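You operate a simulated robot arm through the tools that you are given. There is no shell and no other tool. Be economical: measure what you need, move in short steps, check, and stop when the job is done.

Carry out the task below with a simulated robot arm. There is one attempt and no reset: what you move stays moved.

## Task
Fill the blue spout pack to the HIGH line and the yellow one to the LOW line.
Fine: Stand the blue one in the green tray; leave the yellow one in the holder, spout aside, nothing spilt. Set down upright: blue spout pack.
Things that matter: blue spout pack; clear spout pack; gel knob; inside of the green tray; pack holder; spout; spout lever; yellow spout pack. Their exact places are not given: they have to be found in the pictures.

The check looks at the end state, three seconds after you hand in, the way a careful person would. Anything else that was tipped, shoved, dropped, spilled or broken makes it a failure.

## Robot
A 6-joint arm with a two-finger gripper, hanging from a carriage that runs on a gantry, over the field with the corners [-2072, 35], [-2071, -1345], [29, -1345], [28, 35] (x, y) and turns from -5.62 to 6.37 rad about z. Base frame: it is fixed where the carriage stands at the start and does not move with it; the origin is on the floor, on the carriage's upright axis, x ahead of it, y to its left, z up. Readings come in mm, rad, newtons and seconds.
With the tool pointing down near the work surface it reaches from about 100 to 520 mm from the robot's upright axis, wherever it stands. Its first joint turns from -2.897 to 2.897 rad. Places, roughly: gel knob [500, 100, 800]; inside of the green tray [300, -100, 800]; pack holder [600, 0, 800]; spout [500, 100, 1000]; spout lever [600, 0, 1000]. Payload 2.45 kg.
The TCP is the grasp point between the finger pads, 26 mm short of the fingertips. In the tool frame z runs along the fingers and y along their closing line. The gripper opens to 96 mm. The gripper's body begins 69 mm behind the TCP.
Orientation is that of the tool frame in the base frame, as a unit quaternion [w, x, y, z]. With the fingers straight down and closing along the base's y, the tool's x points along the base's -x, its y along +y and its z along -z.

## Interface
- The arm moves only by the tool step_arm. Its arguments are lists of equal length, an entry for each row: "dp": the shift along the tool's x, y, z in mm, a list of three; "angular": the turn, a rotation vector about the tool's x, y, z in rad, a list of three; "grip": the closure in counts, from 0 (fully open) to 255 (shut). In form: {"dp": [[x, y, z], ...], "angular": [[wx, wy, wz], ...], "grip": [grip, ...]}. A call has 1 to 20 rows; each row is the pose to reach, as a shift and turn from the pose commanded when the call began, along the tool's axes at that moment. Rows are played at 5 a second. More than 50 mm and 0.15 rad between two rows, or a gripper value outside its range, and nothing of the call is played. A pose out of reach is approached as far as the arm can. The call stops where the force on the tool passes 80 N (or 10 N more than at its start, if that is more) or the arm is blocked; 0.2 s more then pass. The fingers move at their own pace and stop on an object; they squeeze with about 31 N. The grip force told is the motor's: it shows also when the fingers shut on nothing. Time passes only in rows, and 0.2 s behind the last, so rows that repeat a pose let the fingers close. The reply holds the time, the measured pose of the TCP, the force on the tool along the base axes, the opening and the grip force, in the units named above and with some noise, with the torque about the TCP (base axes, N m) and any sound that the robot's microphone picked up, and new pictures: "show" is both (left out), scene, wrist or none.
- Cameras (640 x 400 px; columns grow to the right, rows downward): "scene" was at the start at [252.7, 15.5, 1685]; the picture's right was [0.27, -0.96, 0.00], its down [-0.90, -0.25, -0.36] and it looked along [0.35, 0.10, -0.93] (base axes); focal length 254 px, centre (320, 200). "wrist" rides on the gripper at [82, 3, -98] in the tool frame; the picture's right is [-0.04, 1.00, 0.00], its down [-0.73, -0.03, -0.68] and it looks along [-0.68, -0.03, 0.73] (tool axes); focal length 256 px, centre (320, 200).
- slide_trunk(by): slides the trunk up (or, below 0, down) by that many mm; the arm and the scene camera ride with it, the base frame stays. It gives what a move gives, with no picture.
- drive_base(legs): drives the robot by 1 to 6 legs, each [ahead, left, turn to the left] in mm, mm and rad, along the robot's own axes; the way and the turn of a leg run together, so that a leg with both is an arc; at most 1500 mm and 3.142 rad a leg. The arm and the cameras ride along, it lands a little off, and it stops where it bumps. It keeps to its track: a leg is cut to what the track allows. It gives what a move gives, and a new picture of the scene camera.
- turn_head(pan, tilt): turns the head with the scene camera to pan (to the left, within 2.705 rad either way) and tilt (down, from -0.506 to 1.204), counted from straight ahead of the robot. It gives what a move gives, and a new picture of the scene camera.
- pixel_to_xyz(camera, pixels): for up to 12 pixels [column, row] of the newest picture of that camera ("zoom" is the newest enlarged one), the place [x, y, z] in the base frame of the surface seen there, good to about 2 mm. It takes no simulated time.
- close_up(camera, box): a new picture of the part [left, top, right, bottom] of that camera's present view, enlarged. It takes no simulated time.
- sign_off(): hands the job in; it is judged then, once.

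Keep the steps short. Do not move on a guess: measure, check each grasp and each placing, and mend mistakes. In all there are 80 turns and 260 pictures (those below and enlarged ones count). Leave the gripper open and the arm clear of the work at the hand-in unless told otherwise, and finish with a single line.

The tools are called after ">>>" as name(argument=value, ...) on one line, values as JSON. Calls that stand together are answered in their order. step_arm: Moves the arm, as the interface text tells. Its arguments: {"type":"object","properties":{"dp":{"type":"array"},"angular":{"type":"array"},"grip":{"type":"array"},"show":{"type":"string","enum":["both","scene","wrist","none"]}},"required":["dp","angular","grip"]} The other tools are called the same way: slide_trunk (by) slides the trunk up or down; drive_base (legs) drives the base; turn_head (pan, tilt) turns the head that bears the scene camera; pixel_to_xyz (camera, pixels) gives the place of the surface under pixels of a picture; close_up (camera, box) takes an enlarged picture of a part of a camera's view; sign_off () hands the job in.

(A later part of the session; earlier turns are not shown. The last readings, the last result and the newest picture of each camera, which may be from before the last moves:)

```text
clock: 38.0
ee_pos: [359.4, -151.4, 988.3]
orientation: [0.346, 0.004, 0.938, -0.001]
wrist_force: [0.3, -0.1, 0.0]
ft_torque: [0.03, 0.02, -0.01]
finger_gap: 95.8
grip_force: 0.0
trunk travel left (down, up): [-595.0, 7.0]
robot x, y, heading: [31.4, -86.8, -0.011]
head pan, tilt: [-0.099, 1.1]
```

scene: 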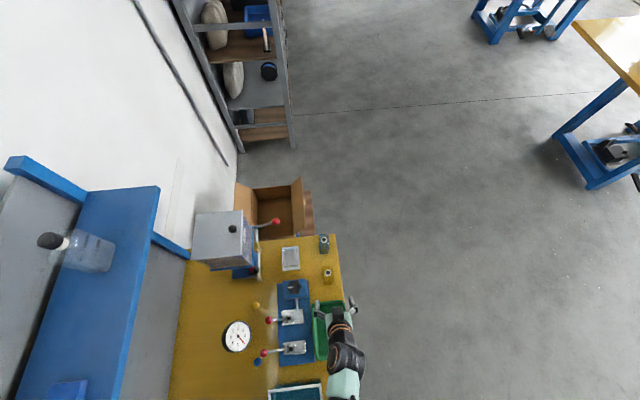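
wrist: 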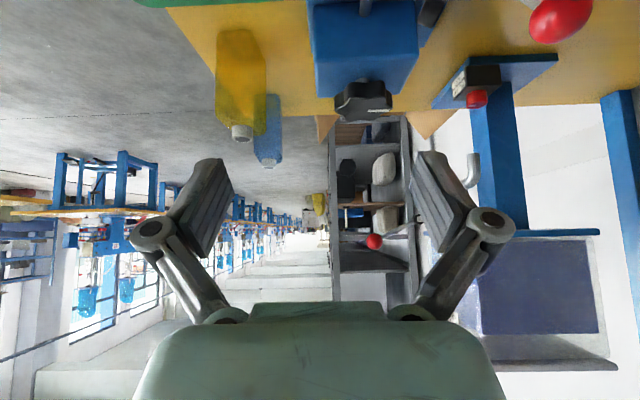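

Now I'll extend the arm over the blue pack, still about 100 mm above it, adding its yaw.

>>> step_arm(dp=[[-32, 1, 24], [-64, 2, 47], [-96, 3, 71], [-128, 5, 94], [-160, 6, 118], [-191, 7, 141]], angular=[[0.012, 0, 0.014], [0.024, 0, 0.028], [0.035, 0, 0.042], [0.047, 0, 0.056], [0.059, 0, 0.07], [0.07, 0, 0.084]], grip=[0, 0, 0, 0, 0, 0])

```text
clock: 39.4
ee_pos: [594.9, -146.8, 1006.7]
orientation: [0.345, 0.056, 0.937, -0.019]
wrist_force: [-0.4, 0.2, -1.5]
ft_torque: [0.01, -0.11, 0.0]
finger_gap: 95.9
grip_force: 0.2
trunk travel left (down, up): [-595.0, 7.0]
robot x, y, heading: [27.2, -91.0, -0.01]
head pan, tilt: [-0.099, 1.1]
```

scene: 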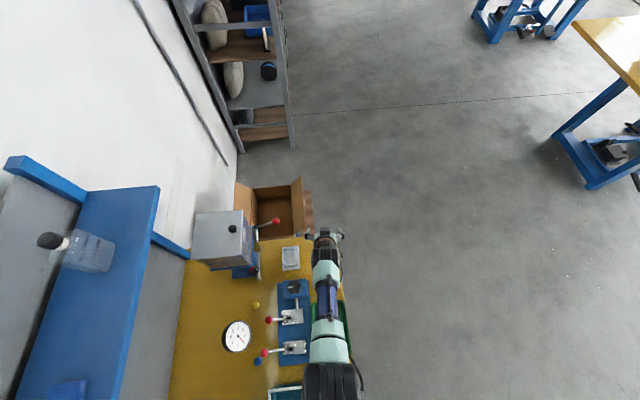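
wrist: 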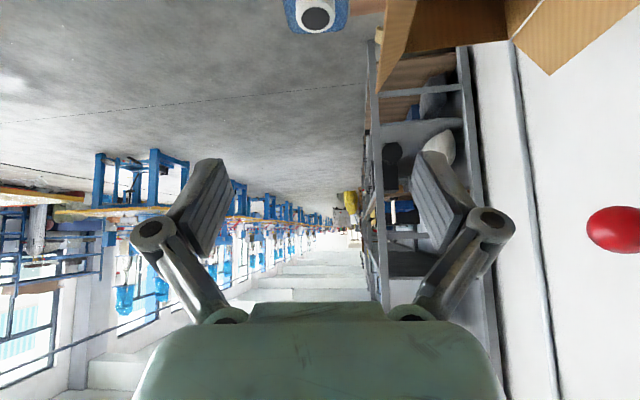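

I reached it with yaw -0.118. I'll measure the neck in the wrist view before descending.

>>> pixel_to_xyz(camera="wrist", pixels=[[317, 18], [300, 10], [335, 10], [294, 5], [343, 5], [317, 30]])

>>> close_up(camera="scene", box=[270, 215, 370, 290])

```text
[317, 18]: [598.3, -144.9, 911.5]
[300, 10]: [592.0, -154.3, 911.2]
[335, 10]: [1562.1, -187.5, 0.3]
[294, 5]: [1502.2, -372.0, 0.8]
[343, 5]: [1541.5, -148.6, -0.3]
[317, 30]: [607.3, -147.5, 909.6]
```

```text
5.33 times, centred on (320, 252) of scene
```

zoom: 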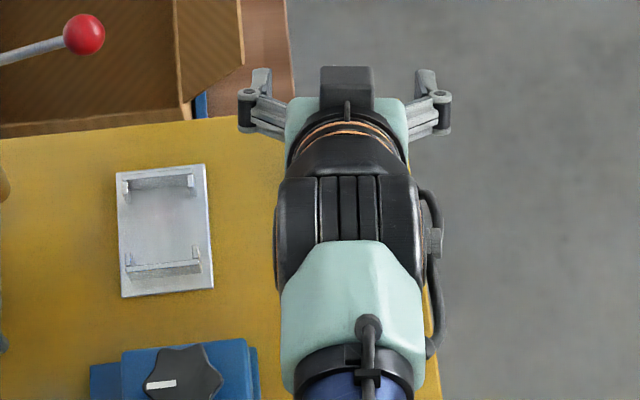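

Neck is at (598, -145, 911). At this tilt the wrist camera would hang low and hit the yellow pack. I'll roll the hand 180° about its own axis so the camera rides on top looking straight down.

>>> step_arm(dp=[[0, 0, 0], [0, 0, 0], [0, 0, 0], [0, 0, 0], [0, 0, 0], [0, 0, 0], [0, 0, 0], [0, 0, 0], [0, 0, 0], [0, 0, 0], [0, 0, 0], [0, 0, 0], [0, 0, 0], [0, 0, 0], [0, 0, 0], [0, 0, 0], [0, 0, 0], [0, 0, 0], [0, 0, 0], [0, 0, 0]], angular=[[0, 0, 0.149], [0, 0, 0.298], [0, 0, 0.447], [0, 0, 0.596], [0, 0, 0.745], [0, 0, 0.894], [0, 0, 1.043], [0, 0, 1.192], [0, 0, 1.341], [0, 0, 1.49], [0, 0, 1.639], [0, 0, 1.788], [0, 0, 1.937], [0, 0, 2.086], [0, 0, 2.235], [0, 0, 2.384], [0, 0, 2.533], [0, 0, 2.682], [0, 0, 2.831], [0, 0, 2.98]], grip=[0, 0, 0, 0, 0, 0, 0, 0, 0, 0, 0, 0, 0, 0, 0, 0, 0, 0, 0, 0], show="wrist")

>>> step_arm(dp=[[0, 0, 0], [0, 0, 0]], angular=[[0, 0, 0.1], [0, 0, 0.1616]], grip=[0, 0])

```text
clock: 43.6
ee_pos: [596.6, -147.3, 1005.5]
orientation: [0.045, 0.938, 0.019, 0.343]
wrist_force: [-1.0, 0.4, -0.3]
ft_torque: [0.02, 0.0, -0.04]
finger_gap: 96.1
grip_force: 0.0
trunk travel left (down, up): [-595.0, 7.0]
robot x, y, heading: [32.4, -89.5, -0.008]
head pan, tilt: [-0.099, 1.1]
```

wrist: 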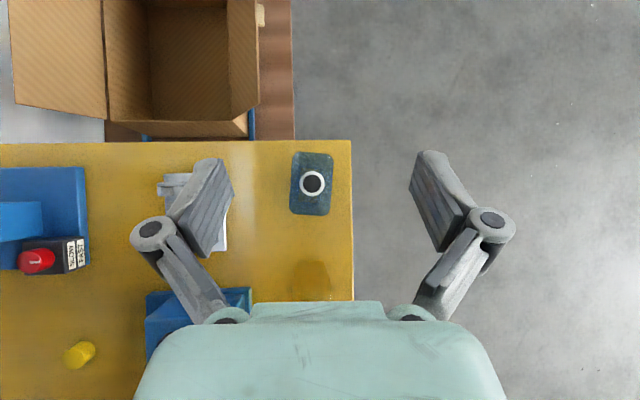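

```text
clock: 44.2
ee_pos: [595.8, -168.7, 999.7]
orientation: [0.01, 0.937, -0.05, 0.346]
wrist_force: [0.1, -0.1, 1.0]
ft_torque: [0.01, 0.02, -0.04]
finger_gap: 96.1
grip_force: 0.1
out of reach, approached as far as the arm can: row 1, 2
trunk travel left (down, up): [-595.0, 7.0]
robot x, y, heading: [29.0, -90.6, -0.013]
head pan, tilt: [-0.099, 1.1]
```

scene: 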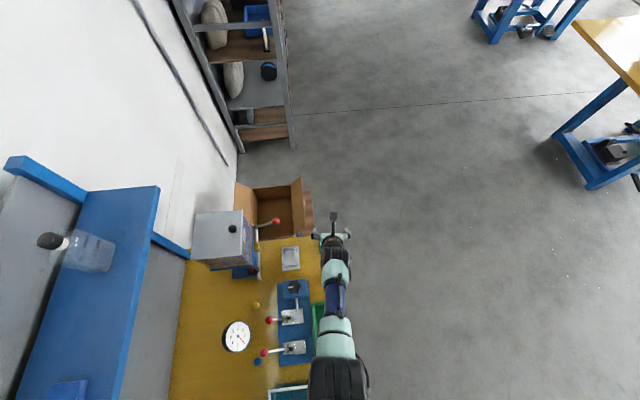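
wrist: 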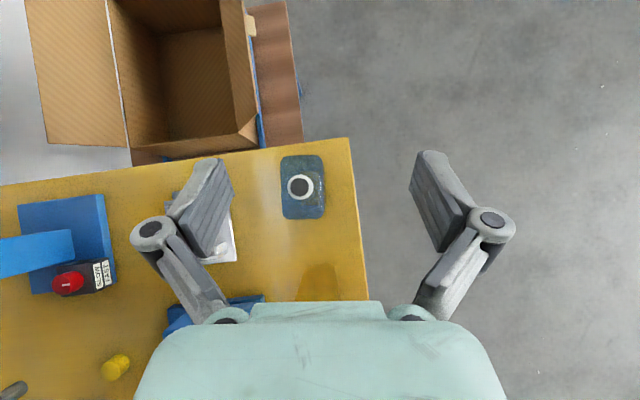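

The camera now looks straight down and gives an excellent view, but joint 6 ran into its limit just short of 180°. I'll shift the base to -y for wrist margin and roll the other way round.

>>> drive_base(legs=[[0, -110, 0]])

>>> step_arm(dp=[[0, 0, 0], [0, 0, 0], [0, 0, 0], [0, 0, 0], [0, 0, 0], [0, 0, 0], [0, 0, 0], [0, 0, 0], [0, 0, 0], [0, 0, 0], [0, 0, 0], [0, 0, 0], [0, 0, 0], [0, 0, 0], [0, 0, 0], [0, 0, 0], [0, 0, 0], [0, 0, 0], [0, 0, 0], [0, 0, 0]], angular=[[0, 0, -0.149], [0, 0, -0.298], [0, 0, -0.447], [0, 0, -0.596], [0, 0, -0.745], [0, 0, -0.894], [0, 0, -1.043], [0, 0, -1.192], [0, 0, -1.341], [0, 0, -1.49], [0, 0, -1.639], [0, 0, -1.788], [0, 0, -1.937], [0, 0, -2.086], [0, 0, -2.235], [0, 0, -2.384], [0, 0, -2.533], [0, 0, -2.682], [0, 0, -2.831], [0, 0, -2.98]], grip=[0, 0, 0, 0, 0, 0, 0, 0, 0, 0, 0, 0, 0, 0, 0, 0, 0, 0, 0, 0], show="none")

>>> step_arm(dp=[[0, 0, 0], [0, 0, 0], [0, 0, 0], [0, 0, 0], [0, 0, 0], [0, 0, 0], [0, 0, 0], [0, 0, 0], [0, 0, 0], [0, 0, 0], [0, 0, 0], [0, 0, 0], [0, 0, 0], [0, 0, 0], [0, 0, 0], [0, 0, 0], [0, 0, 0], [0, 0, 0], [0, 0, 0], [0, 0, 0]], angular=[[0, 0, -0.149], [0, 0, -0.298], [0, 0, -0.447], [0, 0, -0.596], [0, 0, -0.745], [0, 0, -0.894], [0, 0, -1.043], [0, 0, -1.192], [0, 0, -1.341], [0, 0, -1.49], [0, 0, -1.639], [0, 0, -1.788], [0, 0, -1.937], [0, 0, -2.086], [0, 0, -2.235], [0, 0, -2.384], [0, 0, -2.533], [0, 0, -2.682], [0, 0, -2.831], [0, 0, -2.98]], grip=[0, 0, 0, 0, 0, 0, 0, 0, 0, 0, 0, 0, 0, 0, 0, 0, 0, 0, 0, 0])

```text
clock: 45.4
ee_pos: [594.7, -278.2, 999.8]
orientation: [0.011, 0.937, -0.049, 0.347]
wrist_force: [-0.6, -0.3, -0.5]
ft_torque: [0.02, -0.03, -0.02]
finger_gap: 96.2
grip_force: 0.2
trunk travel left (down, up): [-595.0, 7.0]
robot x, y, heading: [24.5, -198.8, -0.008]
head pan, tilt: [-0.099, 1.1]
```

scene: 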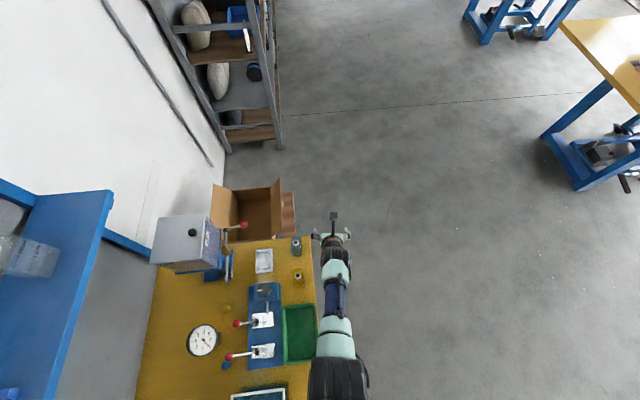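

```text
clock: 49.6
ee_pos: [595.2, -278.7, 999.9]
orientation: [0.347, 0.123, 0.93, 0.017]
wrist_force: [-0.4, -0.3, 0.3]
ft_torque: [0.01, 0.01, -0.01]
finger_gap: 96.1
grip_force: 0.1
trunk travel left (down, up): [-595.0, 7.0]
robot x, y, heading: [29.6, -205.3, -0.01]
head pan, tilt: [-0.099, 1.1]
```

```text
clock: 53.8
ee_pos: [594.8, -278.7, 1000.6]
orientation: [-0.045, 0.917, -0.199, 0.344]
wrist_force: [-1.2, 0.4, 0.1]
ft_torque: [-0.01, 0.03, -0.04]
finger_gap: 95.7
grip_force: 0.0
trunk travel left (down, up): [-595.0, 7.0]
robot x, y, heading: [25.7, -201.4, -0.01]
head pan, tilt: [-0.099, 1.1]
```

scene: 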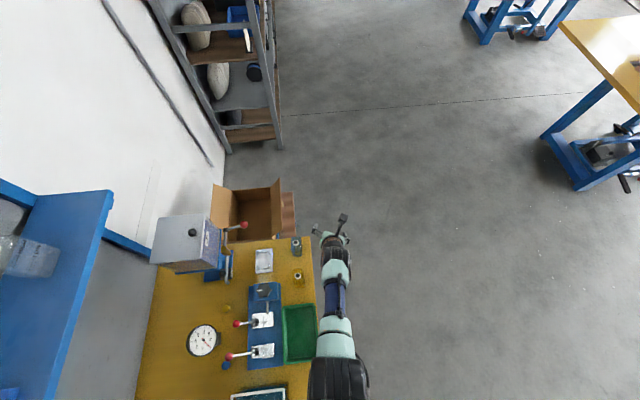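
wrist: 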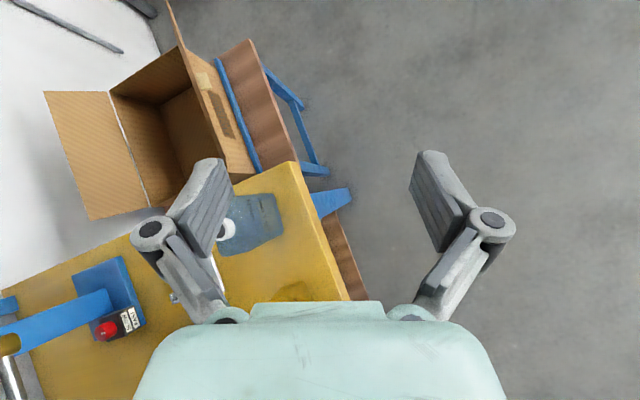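

I'm about 0.34 rad short of the wanted roll. I'll finish the roll while moving back over the blue pack.

>>> step_arm(dp=[[-12, -31, -2], [-24, -62, -5], [-36, -93, -7], [-48, -124, -10]], angular=[[-0.005, 0, -0.08], [-0.01, 0, -0.16], [-0.015, 0, -0.24], [-0.02, 0.004, -0.318]], grip=[0, 0, 0, 0])

```text
clock: 54.8
ee_pos: [596.5, -146.3, 1004.7]
orientation: [0.02, 0.936, -0.054, 0.347]
wrist_force: [-1.2, 0.0, -1.1]
ft_torque: [-0.02, -0.04, 0.0]
finger_gap: 96.1
grip_force: 0.1
trunk travel left (down, up): [-595.0, 7.0]
robot x, y, heading: [25.1, -200.9, -0.01]
head pan, tilt: [-0.099, 1.1]
```

scene: 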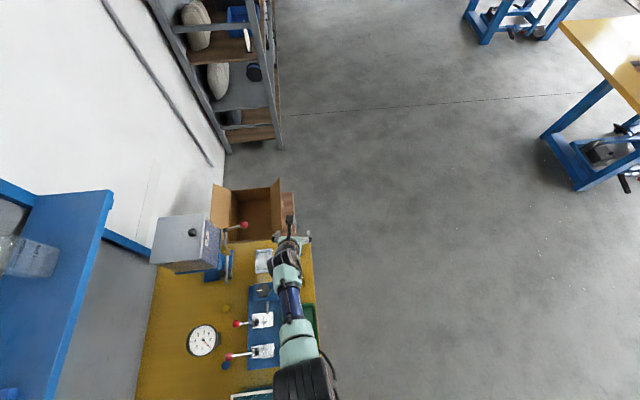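
wrist: 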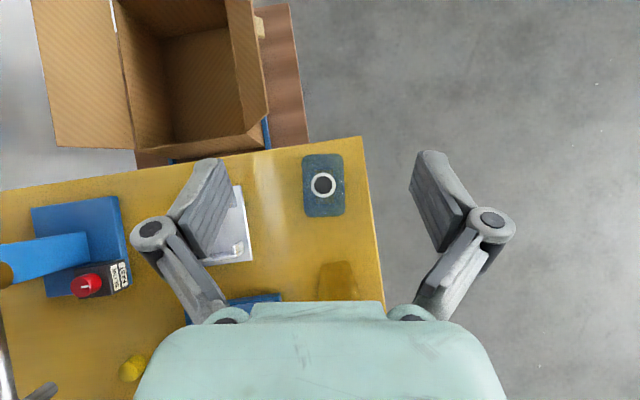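

The pack looks square in the hand. I'll lower with the trunk: first 90 mm, check, then the rest.

>>> slide_trunk(by=-90)

>>> step_arm(dp=[[0, -1, 0]], angular=[[0, 0, 0]], grip=[0])

>>> pixel_to_xyz(camera="wrist", pixels=[[323, 180], [323, 165], [323, 175]])

```text
clock: 56.0
ee_pos: [597.5, -146.0, 916.6]
orientation: [0.019, 0.937, -0.055, 0.345]
wrist_force: [-1.4, -0.1, 0.2]
ft_torque: [0.02, 0.02, 0.02]
finger_gap: 96.0
grip_force: 0.1
trunk travel left (down, up): [-505.0, 97.0]
robot x, y, heading: [26.7, -200.2, -0.009]
head pan, tilt: [-0.099, 1.1]
```

```text
clock: 56.4
ee_pos: [596.9, -145.1, 916.5]
orientation: [0.018, 0.937, -0.054, 0.346]
wrist_force: [0.8, 0.7, 0.3]
ft_torque: [0.01, 0.01, -0.01]
finger_gap: 95.9
grip_force: 0.0
trunk travel left (down, up): [-505.0, 97.0]
robot x, y, heading: [30.9, -201.1, -0.01]
head pan, tilt: [-0.099, 1.1]
```

scene: 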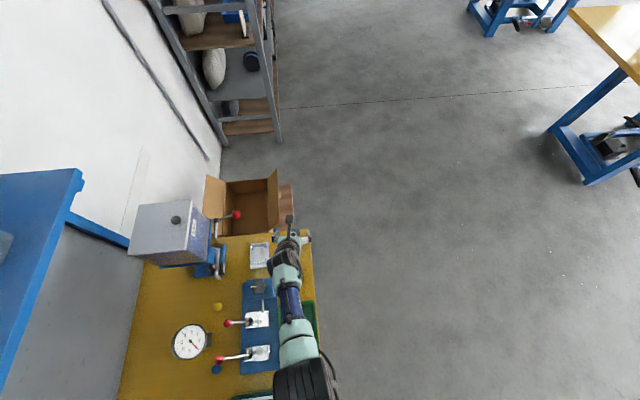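
wrist: 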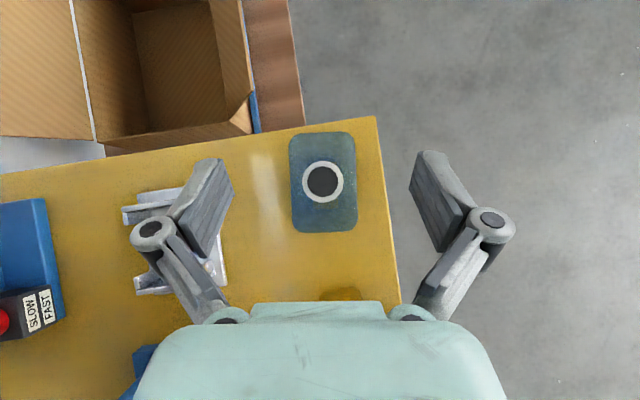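

```text
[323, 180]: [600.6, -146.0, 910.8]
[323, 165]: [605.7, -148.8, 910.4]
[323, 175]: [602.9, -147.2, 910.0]
```

Centred. I'll lower the last 50 mm, then close.

>>> slide_trunk(by=-50)

>>> step_arm(dp=[[0, 0, 0], [0, 0, 0], [0, 0, 0], [0, 0, 0], [0, 0, 0]], angular=[[0, 0, 0], [0, 0, 0], [0, 0, 0], [0, 0, 0], [0, 0, 0]], grip=[60, 110, 140, 160, 160], show="wrist")

```text
clock: 57.4
ee_pos: [597.7, -145.6, 864.9]
orientation: [0.019, 0.937, -0.055, 0.346]
wrist_force: [0.2, 0.7, -0.1]
ft_torque: [-0.01, -0.01, -0.02]
finger_gap: 96.1
grip_force: 0.0
trunk travel left (down, up): [-455.0, 147.0]
robot x, y, heading: [27.2, -198.7, -0.008]
head pan, tilt: [-0.099, 1.1]
```

```text
clock: 58.5
ee_pos: [597.1, -145.3, 866.1]
orientation: [0.018, 0.936, -0.054, 0.347]
wrist_force: [-0.8, -0.5, 2.3]
ft_torque: [-0.07, 0.04, 0.01]
finger_gap: 38.9
grip_force: 30.7
trunk travel left (down, up): [-455.0, 147.0]
robot x, y, heading: [30.7, -197.2, -0.008]
head pan, tilt: [-0.099, 1.1]
```

wrist: 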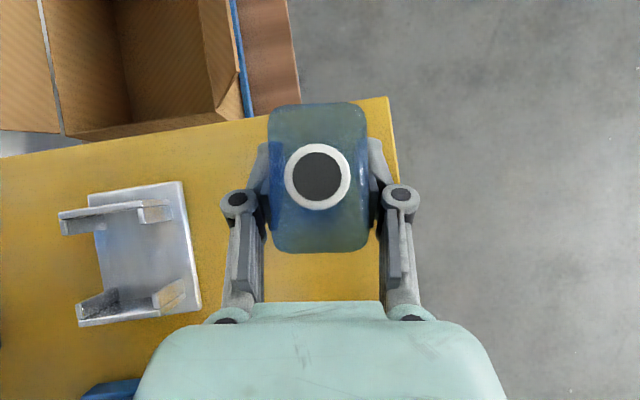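

Gripped at 38.9 mm, 31 N. I'll lift 80 mm by trunk, then move over the holder while turning the yaw back to 0.

>>> slide_trunk(by=80)

>>> step_arm(dp=[[-4, -15, -3], [-9, -34, -8], [-18, -68, -15], [-28, -101, -23], [-36.9, -135.3, -31], [-36.9, -135.3, -31]], angular=[[0.01, 0, -0.011], [0.019, 0, -0.022], [0.037, 0, -0.043], [0.056, 0, -0.065], [0.075, 0, -0.087], [0.075, 0, -0.087]], grip=[200, 200, 200, 200, 200, 200])

```text
clock: 59.7
ee_pos: [597.1, -146.8, 946.1]
orientation: [0.019, 0.936, -0.055, 0.347]
wrist_force: [0.1, -0.4, -0.6]
ft_torque: [-0.02, -0.04, -0.03]
finger_gap: 38.9
grip_force: 31.1
trunk travel left (down, up): [-535.0, 67.0]
robot x, y, heading: [26.6, -199.4, -0.013]
head pan, tilt: [-0.099, 1.1]
```

```text
clock: 61.1
ee_pos: [564.4, -5.8, 947.1]
orientation: [-0.001, 0.938, -0.001, 0.347]
wrist_force: [-0.1, -0.2, -1.5]
ft_torque: [-0.01, 0.02, 0.0]
finger_gap: 39.0
grip_force: 31.5
trunk travel left (down, up): [-535.0, 67.0]
robot x, y, heading: [26.5, -198.8, -0.006]
head pan, tilt: [-0.099, 1.1]
```

scene: 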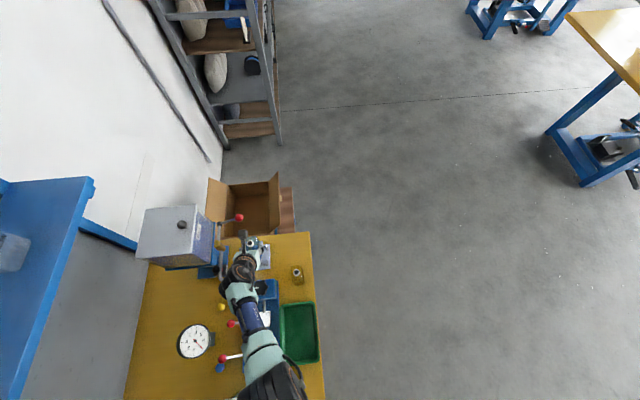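
wrist: 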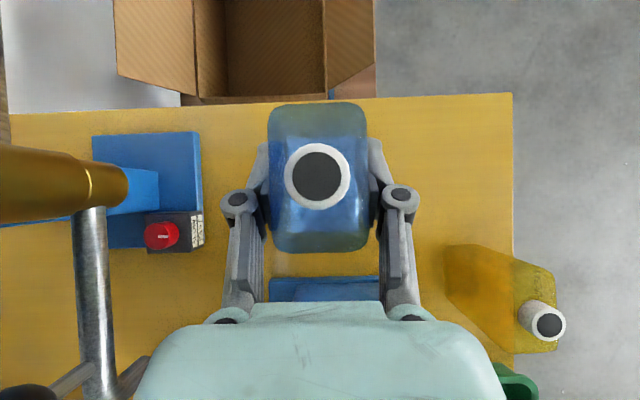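

Over the holder now and hanging straight. I'll measure the neck's true centre in the hand.

>>> close_up(camera="wrist", box=[220, 80, 420, 280])

>>> pixel_to_xyz(camera="wrist", pixels=[[318, 176], [318, 150], [318, 203], [293, 176], [343, 176], [318, 110], [318, 243], [274, 130], [361, 130]])

```text
2.00 times, centred on (320, 180) of wrist
```

zoom: 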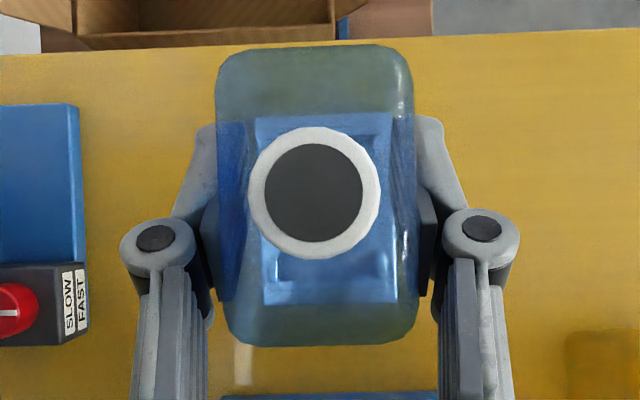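

```text
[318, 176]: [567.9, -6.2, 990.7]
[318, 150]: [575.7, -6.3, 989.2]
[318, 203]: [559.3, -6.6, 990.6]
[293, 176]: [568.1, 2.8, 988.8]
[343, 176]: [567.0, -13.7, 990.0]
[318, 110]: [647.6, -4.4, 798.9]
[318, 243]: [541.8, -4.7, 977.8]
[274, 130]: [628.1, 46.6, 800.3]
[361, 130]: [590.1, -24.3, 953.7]
```

Neck is at (567.7, -6), within 1 mm of the slot centre. I'll lower 38 by trunk, then go down by arm with force protection.

>>> slide_trunk(by=-38)

>>> step_arm(dp=[[-4.2, -0.5, 3.3], [-7.5, -0.5, 7.1], [-10.7, -0.5, 10.9], [-14, -0.5, 14.7], [-17.3, -0.5, 18.5], [-20.5, -0.5, 22.3], [-23.1, -0.5, 25.3]], angular=[[0, 0, 0], [0, 0, 0], [0, 0, 0], [0, 0, 0], [0, 0, 0], [0, 0, 0], [0, 0, 0]], grip=[200, 200, 200, 200, 200, 200, 200])

```text
clock: 61.9
ee_pos: [566.0, -5.7, 908.5]
orientation: [-0.001, 0.938, -0.002, 0.346]
wrist_force: [0.2, -0.2, 0.2]
ft_torque: [0.0, 0.03, 0.0]
finger_gap: 38.9
grip_force: 31.3
trunk travel left (down, up): [-497.0, 105.0]
robot x, y, heading: [28.4, -203.8, -0.011]
head pan, tilt: [-0.099, 1.1]
```

```text
clock: 63.5
ee_pos: [564.4, -3.7, 879.2]
orientation: [-0.001, 0.938, -0.001, 0.347]
wrist_force: [0.4, -0.8, -0.5]
ft_torque: [-0.01, 0.03, -0.04]
finger_gap: 39.3
grip_force: 31.6
out of reach, approached as far as the arm can: row 7
trunk travel left (down, up): [-497.0, 105.0]
robot x, y, heading: [30.1, -200.7, -0.011]
head pan, tilt: [-0.099, 1.1]
```

scene: 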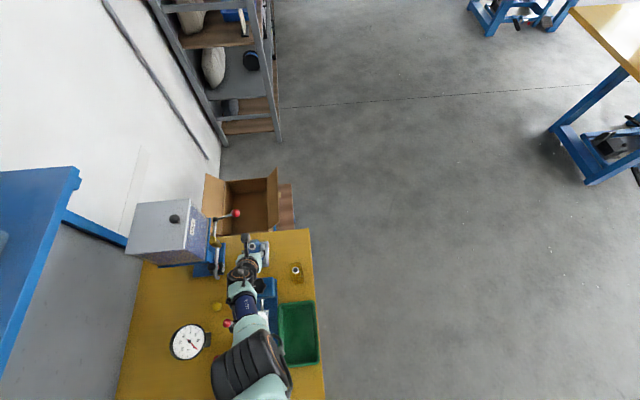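
wrist: 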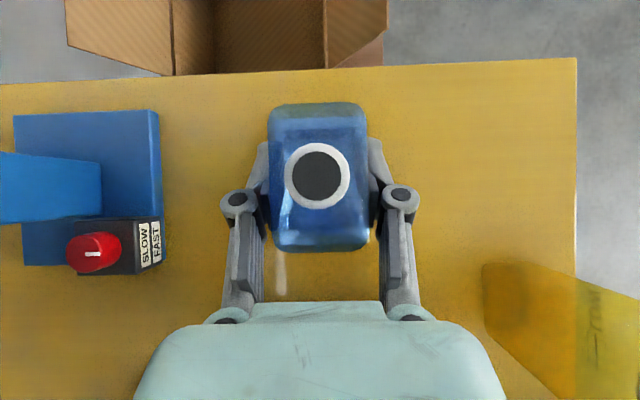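

The bottom is at about 813, inside the slot with no side force. I'll lower the rest with the trunk in small slides.

>>> slide_trunk(by=-6)

>>> slide_trunk(by=-3)

```text
clock: 64.1
ee_pos: [563.6, -4.5, 872.3]
orientation: [-0.001, 0.938, -0.002, 0.347]
wrist_force: [0.0, 0.1, -0.6]
ft_torque: [-0.01, 0.02, 0.04]
finger_gap: 39.2
grip_force: 31.1
trunk travel left (down, up): [-491.0, 111.0]
robot x, y, heading: [27.8, -203.9, -0.012]
head pan, tilt: [-0.099, 1.1]
```

```text
clock: 64.6
ee_pos: [564.8, -3.0, 871.3]
orientation: [-0.001, 0.937, -0.002, 0.349]
wrist_force: [-6.5, -2.6, 22.0]
ft_torque: [-0.11, -0.03, 0.0]
finger_gap: 39.0
grip_force: 31.4
trunk travel left (down, up): [-488.0, 114.0]
robot x, y, heading: [29.4, -201.5, -0.009]
head pan, tilt: [-0.099, 1.1]
```

It touches down at 22 N with the bottom at 804. I'll relieve 2 mm, open, and check that it stands.

>>> slide_trunk(by=2)

>>> step_arm(dp=[[0, 0, 0], [0, 0, 0], [0, 0, 0], [0, 0, 0], [0, 0, 0]], angular=[[0, 0, 0], [0, 0, 0], [0, 0, 0], [0, 0, 0], [0, 0, 0]], grip=[140, 110, 60, 0, 0], show="wrist")

>>> slide_trunk(by=110)

>>> close_up(camera="wrist", box=[160, 80, 480, 290])

>>> close_up(camera="scene", box=[180, 190, 320, 310])

```text
clock: 65.1
ee_pos: [564.7, -5.4, 871.6]
orientation: [-0.002, 0.938, -0.001, 0.347]
wrist_force: [1.9, 1.5, 4.5]
ft_torque: [0.07, -0.27, 0.03]
finger_gap: 39.0
grip_force: 31.2
trunk travel left (down, up): [-490.0, 112.0]
robot x, y, heading: [26.6, -199.4, -0.01]
head pan, tilt: [-0.099, 1.1]
```

```text
clock: 66.3
ee_pos: [563.4, -5.4, 872.2]
orientation: [-0.001, 0.938, -0.002, 0.346]
wrist_force: [0.4, -0.1, -0.9]
ft_torque: [0.01, -0.01, -0.01]
finger_gap: 96.0
grip_force: 0.0
trunk travel left (down, up): [-490.0, 112.0]
robot x, y, heading: [22.7, -202.9, -0.004]
head pan, tilt: [-0.099, 1.1]
```

wrist: 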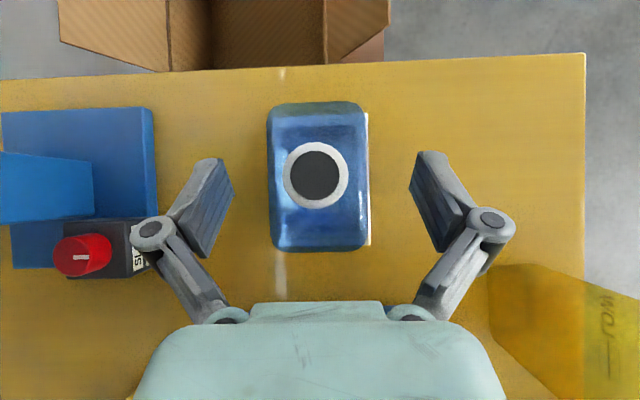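

```text
clock: 67.8
ee_pos: [563.3, -5.2, 981.0]
orientation: [-0.001, 0.938, -0.002, 0.347]
wrist_force: [-0.1, 0.6, -0.3]
ft_torque: [-0.01, -0.01, -0.03]
finger_gap: 96.0
grip_force: 0.0
trunk travel left (down, up): [-600.0, 2.0]
robot x, y, heading: [27.6, -202.1, -0.004]
head pan, tilt: [-0.099, 1.1]
```

```text
1.90 times, centred on (320, 185) of wrist
```

zoom: 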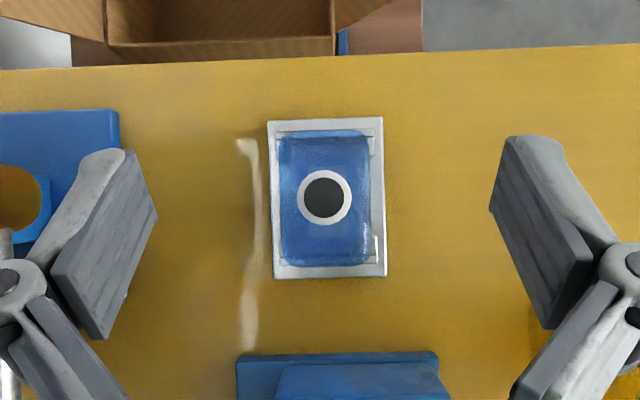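

```text
3.33 times, centred on (250, 250) of scene
```

zoom: 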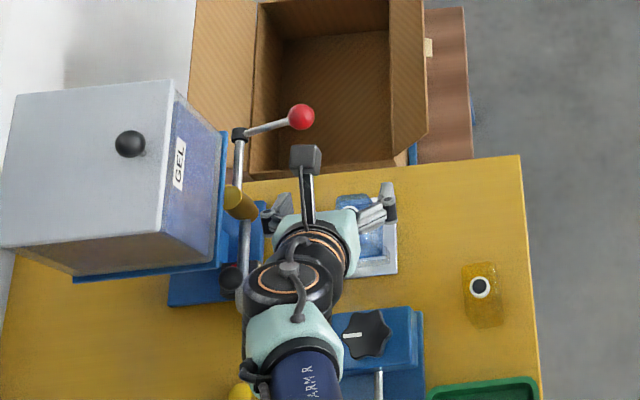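

Blue sits squarely in the holder. Before swinging the spout I'll measure the ball handle, pipe, brass pivot and hopper plate edge for clearance.

>>> pixel_to_xyz(camera="zoom", pixels=[[76, 280], [213, 267], [226, 134], [231, 268], [223, 278], [240, 185], [247, 235], [302, 104], [238, 133], [300, 128], [218, 262], [160, 262]])

>>> close_up(camera="scene", box=[205, 210, 255, 290])

```text
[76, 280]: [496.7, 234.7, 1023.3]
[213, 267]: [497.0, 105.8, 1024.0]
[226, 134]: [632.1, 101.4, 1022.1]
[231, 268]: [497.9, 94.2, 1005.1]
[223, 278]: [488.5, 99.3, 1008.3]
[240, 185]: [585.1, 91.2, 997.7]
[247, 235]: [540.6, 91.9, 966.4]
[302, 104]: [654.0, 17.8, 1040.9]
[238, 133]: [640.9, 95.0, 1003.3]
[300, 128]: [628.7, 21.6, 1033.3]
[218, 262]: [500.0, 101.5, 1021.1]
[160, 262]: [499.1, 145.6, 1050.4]
```

```text
5.00 times, centred on (230, 250) of scene
```

zoom: 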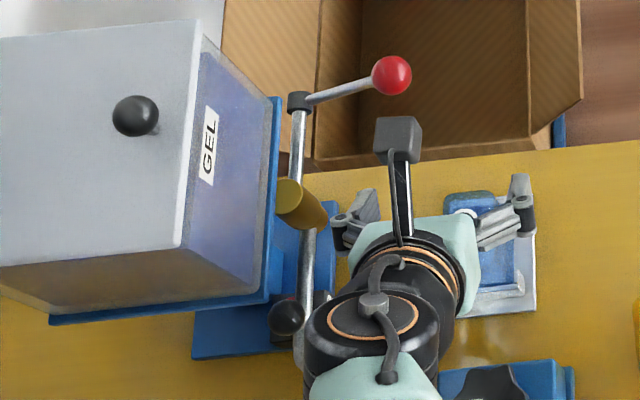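

The plate edge (x≈497, y≈103, z≈1023) is right beside the ball, so I need more hand tilt there to keep the camera and fingers clear. I'll back off in -x, raise, tilt 0.29 more, and line up behind the ball.

>>> step_arm(dp=[[-22, 0, -29], [-45, 0, -58], [-67, 0, -86], [-89.6, 0, -115], [-89.6, -35, -115], [-89.6, -70, -115], [-89.6, -100, -115], [-89.6, -100, -115]], angular=[[0, 0, 0], [0, 0.07, 0], [0, 0.14, 0], [0, 0.21, 0], [0, 0.29, 0], [0, 0.29, 0], [0, 0.29, 0], [0, 0.29, 0]], grip=[60, 117, 117, 117, 117, 117, 117, 117])

>>> close_up(camera="scene", box=[180, 190, 300, 310])

```text
clock: 68.5
ee_pos: [463.0, -36.2, 922.2]
orientation: [0.062, 0.942, 0.009, 0.33]
wrist_force: [16.2, 0.1, 6.4]
ft_torque: [0.11, -0.35, -0.37]
finger_gap: 50.1
grip_force: 0.1
out of reach, approached as far as the arm can: row 1, 2
trunk travel left (down, up): [-600.0, 2.0]
robot x, y, heading: [27.1, -200.4, -0.007]
head pan, tilt: [-0.099, 1.1]
stopped in row 3: the force on the tool passed its limit (the readings are from after the stop); the commanded pose is now the measured one
```

scene: 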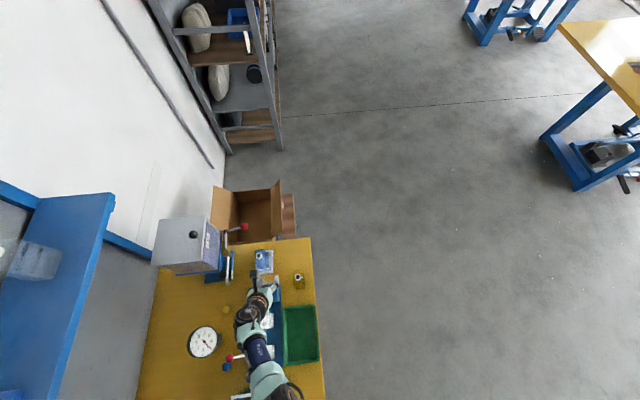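
wrist: 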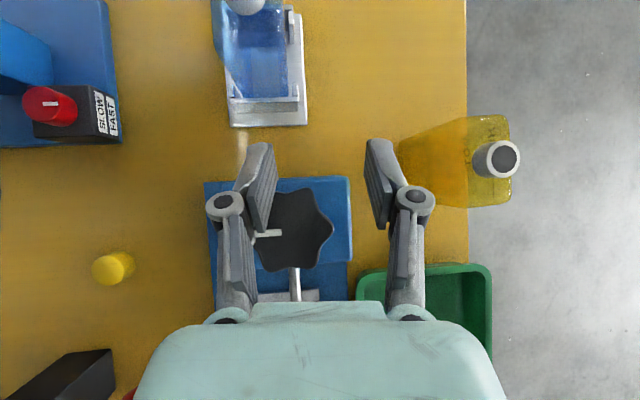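

```text
3.33 times, centred on (240, 250) of scene
```

zoom: 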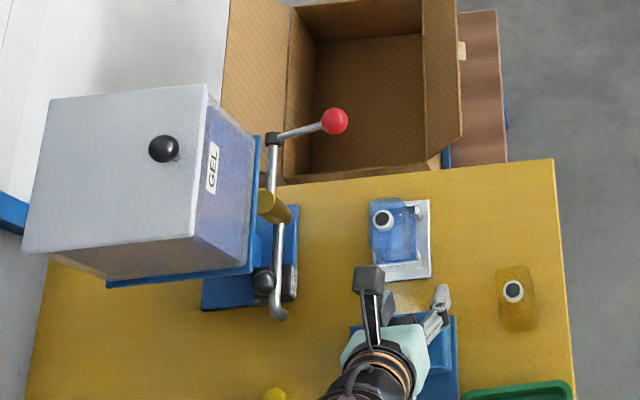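

The arm couldn't hold that path: the wrist limit made it sag and touch the black star knob at 16 N, and it stopped. I'll go straight up first, then check the knob.

>>> step_arm(dp=[[12, 2, -15], [25, 5, -31], [37, 7, -46], [50, 10, -62]], angular=[[0, 0, 0], [0, 0, 0], [0, 0, 0], [0, 0, 0]], grip=[117, 117, 117, 117], show="wrist")

```text
clock: 69.5
ee_pos: [455.5, -38.6, 998.3]
orientation: [0.062, 0.944, 0.011, 0.325]
wrist_force: [-0.5, 0.3, 0.5]
ft_torque: [-0.01, 0.01, -0.02]
finger_gap: 52.0
grip_force: 0.0
trunk travel left (down, up): [-600.0, 2.0]
robot x, y, heading: [25.0, -200.4, -0.011]
head pan, tilt: [-0.099, 1.1]
```

wrist: 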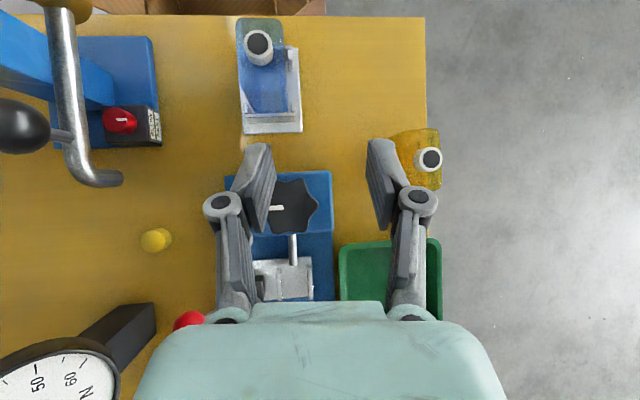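

The star knob's pointer is unchanged and both packs are fine. The limit seems tied to the arm's azimuth, so I'll drive the carriage back and left to bring the hand behind the ball.

>>> drive_base(legs=[[-75, 145, 0]])

>>> step_arm(dp=[[0, 0, 0]], angular=[[0, 0, 0]], grip=[117], show="wrist")

```text
clock: 70.9
ee_pos: [384.1, 105.8, 998.7]
orientation: [0.064, 0.943, 0.011, 0.326]
wrist_force: [-0.7, -0.5, -0.7]
ft_torque: [0.04, -0.02, 0.01]
finger_gap: 52.0
grip_force: 0.1
trunk travel left (down, up): [-600.0, 2.0]
robot x, y, heading: [-49.4, -59.1, -0.009]
head pan, tilt: [-0.099, 1.1]
```

scene: 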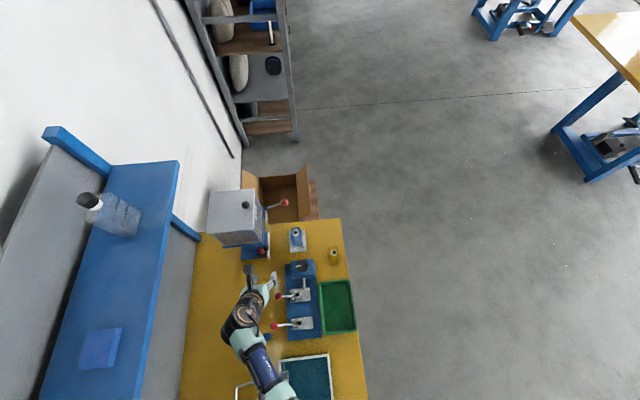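

```text
clock: 71.3
ee_pos: [384.1, 106.6, 997.9]
orientation: [0.063, 0.943, 0.011, 0.325]
wrist_force: [0.0, 0.1, 0.9]
ft_torque: [0.03, 0.0, 0.02]
finger_gap: 51.6
grip_force: 0.0
trunk travel left (down, up): [-600.0, 2.0]
robot x, y, heading: [-43.7, -54.4, -0.005]
head pan, tilt: [-0.099, 1.1]
```

wrist: 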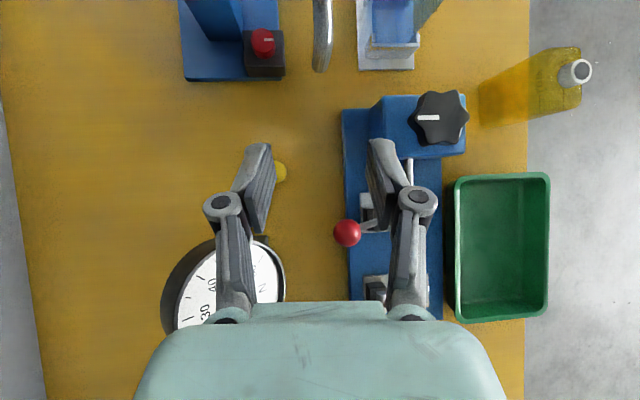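

Good, clear behind the ball. I'll level the hand and tilt it more here (tilt 0.95, y=95, z=1003).

>>> step_arm(dp=[[2, 4, 0], [5, 8, 1], [7, 11.4, 1], [7, 11.4, 1]], angular=[[0.034, 0.096, 0.026], [0.068, 0.192, 0.052], [0.102, 0.288, 0.078], [0.102, 0.288, 0.078]], grip=[117, 117, 117, 117])

>>> close_up(camera="scene", box=[210, 190, 330, 310])

```text
clock: 72.3
ee_pos: [390.1, 94.1, 1003.9]
orientation: [0.0, 0.888, 0.0, 0.459]
wrist_force: [-0.5, -0.3, -0.9]
ft_torque: [0.0, 0.0, -0.02]
finger_gap: 51.8
grip_force: 0.0
trunk travel left (down, up): [-600.0, 2.0]
robot x, y, heading: [-46.7, -62.0, -0.007]
head pan, tilt: [-0.099, 1.1]
```

scene: 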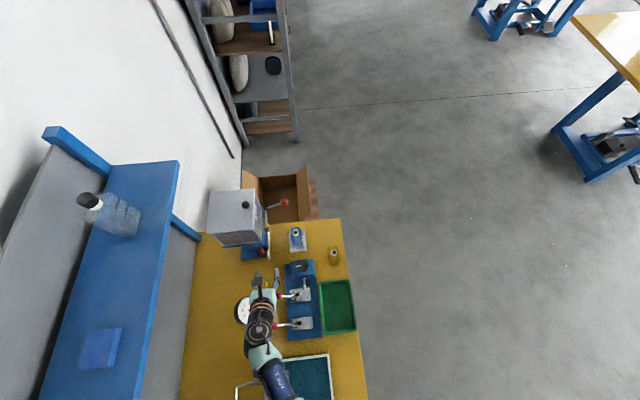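
wrist: 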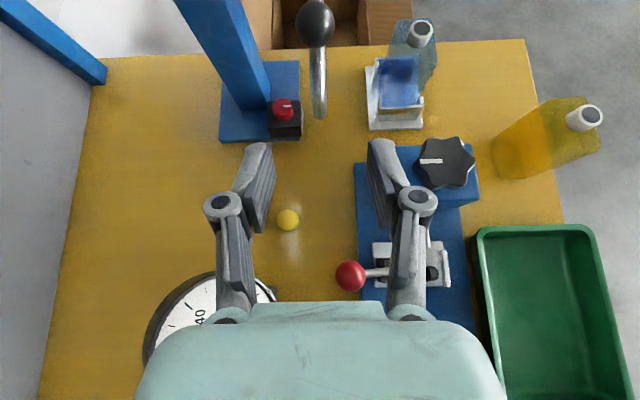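

```text
3.33 times, centred on (270, 250) of scene
```

zoom: 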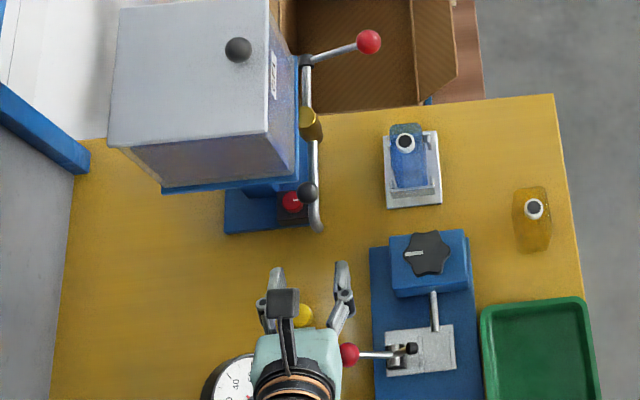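

The hand is level and the ball is at (315, 22) in the wrist view. I'll measure it.

>>> pixel_to_xyz(camera="wrist", pixels=[[315, 22], [298, 22], [332, 22], [315, 40], [315, 6], [319, 112]])

>>> pixel_to_xyz(camera="zoom", pixels=[[307, 193], [310, 122], [316, 226], [297, 182], [317, 150]])

```text
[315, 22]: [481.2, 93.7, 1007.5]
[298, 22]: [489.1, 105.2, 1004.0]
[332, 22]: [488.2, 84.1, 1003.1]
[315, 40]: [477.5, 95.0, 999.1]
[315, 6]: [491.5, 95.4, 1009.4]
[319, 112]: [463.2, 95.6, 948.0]
```

```text
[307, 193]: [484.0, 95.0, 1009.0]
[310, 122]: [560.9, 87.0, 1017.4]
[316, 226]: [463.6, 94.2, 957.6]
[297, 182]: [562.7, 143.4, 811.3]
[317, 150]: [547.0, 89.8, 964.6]
```

Ball centre ≈ (488, 94.5, 998), radius ≈ 11. I'll drive 72 ahead, then finish with the arm.

>>> drive_base(legs=[[72, 0, 0]])

>>> step_arm(dp=[[0, 0, 0]], angular=[[0, 0, 0]], grip=[117], show="wrist")

```text
clock: 73.3
ee_pos: [461.4, 94.0, 1003.4]
orientation: [0.0, 0.889, 0.0, 0.458]
wrist_force: [0.3, -0.3, 0.4]
ft_torque: [0.02, 0.05, 0.03]
finger_gap: 51.9
grip_force: 0.0
trunk travel left (down, up): [-600.0, 2.0]
robot x, y, heading: [30.9, -56.6, -0.005]
head pan, tilt: [-0.099, 1.1]
```

scene: 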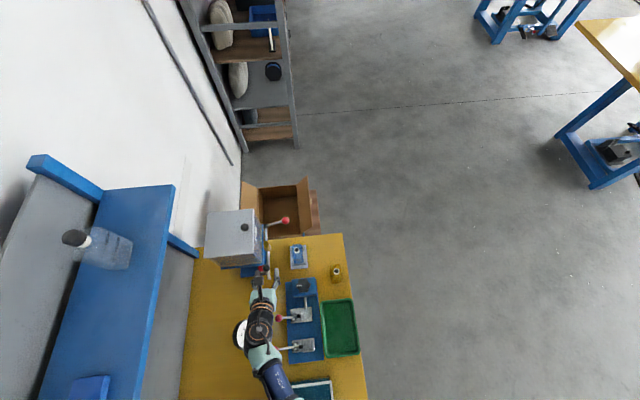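

```text
clock: 73.7
ee_pos: [460.7, 94.7, 1002.9]
orientation: [0.0, 0.888, 0.0, 0.459]
wrist_force: [0.8, -0.4, 0.0]
ft_torque: [0.01, -0.03, 0.0]
finger_gap: 51.7
grip_force: 0.0
trunk travel left (down, up): [-600.0, 2.0]
robot x, y, heading: [26.5, -55.2, -0.005]
head pan, tilt: [-0.099, 1.1]
```

wrist: 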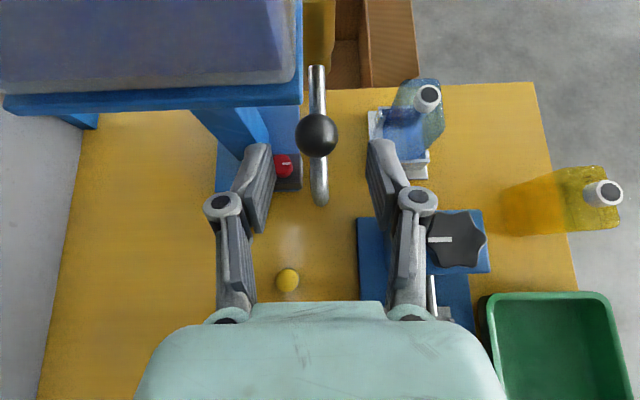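

Well aligned. I'll advance 26 mm and 4 down to the ball, then close on it.

>>> step_arm(dp=[[5, 0, 10], [11.8, 0, 23.5], [11.8, 0, 23.5], [11.8, 0, 23.5], [11.8, 0, 23.5], [11.8, 0, 23.5]], angular=[[0, 0, 0], [0, 0, 0], [0, 0, 0], [0, 0, 0], [0, 0, 0], [0, 0, 0]], grip=[117, 117, 150, 200, 220, 220])

```text
clock: 75.1
ee_pos: [487.0, 93.8, 998.0]
orientation: [0.0, 0.888, 0.001, 0.459]
wrist_force: [1.5, 0.1, -2.5]
ft_torque: [0.02, 0.0, -0.01]
finger_gap: 21.9
grip_force: 45.3
trunk travel left (down, up): [-600.0, 2.0]
robot x, y, heading: [26.7, -55.8, -0.007]
head pan, tilt: [-0.099, 1.1]
```

scene: 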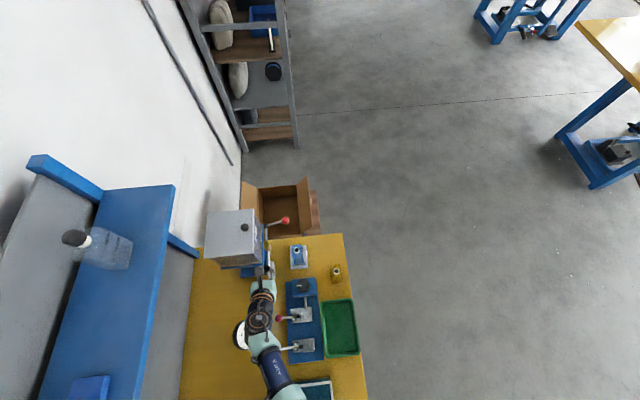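
wrist: 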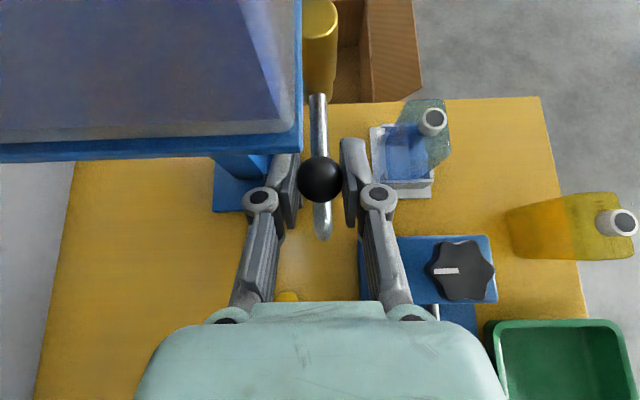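

The ball is held at 21.9 mm. At the end of the swing the pipe would pass just under the fingertips, so I'll re-grip 10 mm further out along the finger, then start the arc.

>>> step_arm(dp=[[0, 0, 0], [0, 0, -5], [0, 0, -10], [0, 0, -10], [0, 0, -10], [0, 0, -10]], angular=[[0, 0, 0], [0, 0, 0], [0, 0, 0], [0, 0, 0], [0, 0, 0], [0, 0, 0]], grip=[160, 160, 160, 220, 220, 220], show="none")

>>> step_arm(dp=[[0.2, 12.8, 0.3], [1.8, 25.4, 2.5], [4.6, 37.3, 6.4], [8.5, 48.1, 12], [13.5, 57.7, 19]], angular=[[0, 0, 0], [0, 0, 0], [0, 0, 0], [0, 0, 0], [0, 0, 0]], grip=[220, 220, 220, 220, 220])

```text
clock: 76.5
ee_pos: [476.6, 94.5, 1005.0]
orientation: [0.0, 0.889, 0.001, 0.458]
wrist_force: [-1.2, 0.2, 0.6]
ft_torque: [-0.01, 0.09, 0.02]
finger_gap: 22.5
grip_force: 45.0
trunk travel left (down, up): [-600.0, 2.0]
robot x, y, heading: [26.4, -56.6, -0.006]
head pan, tilt: [-0.099, 1.1]
```

```text
clock: 77.7
ee_pos: [500.8, 37.2, 1005.9]
orientation: [0.0, 0.889, -0.001, 0.458]
wrist_force: [1.0, 6.0, 0.3]
ft_torque: [0.07, 0.03, 0.35]
finger_gap: 22.4
grip_force: 44.7
trunk travel left (down, up): [-600.0, 2.0]
robot x, y, heading: [23.8, -58.6, -0.01]
head pan, tilt: [-0.099, 1.1]
```

scene: 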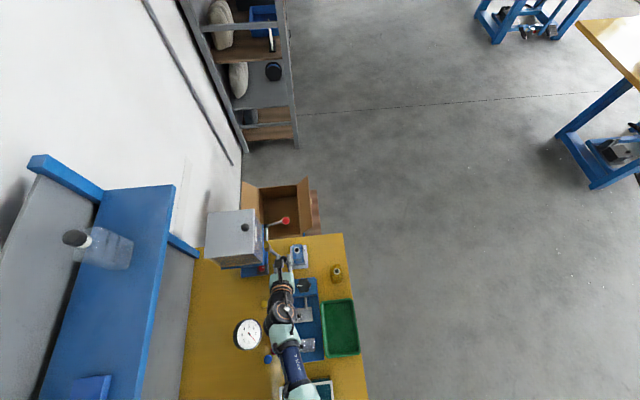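
wrist: 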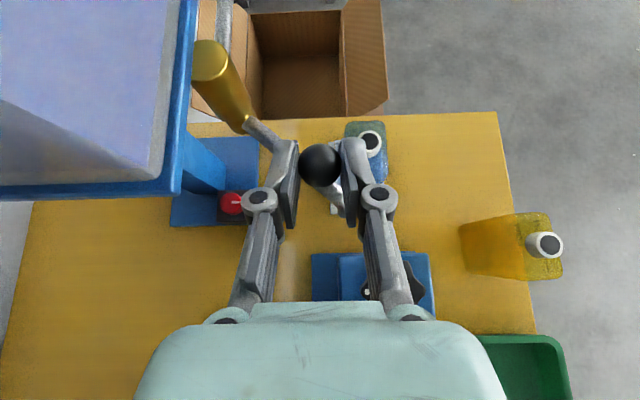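

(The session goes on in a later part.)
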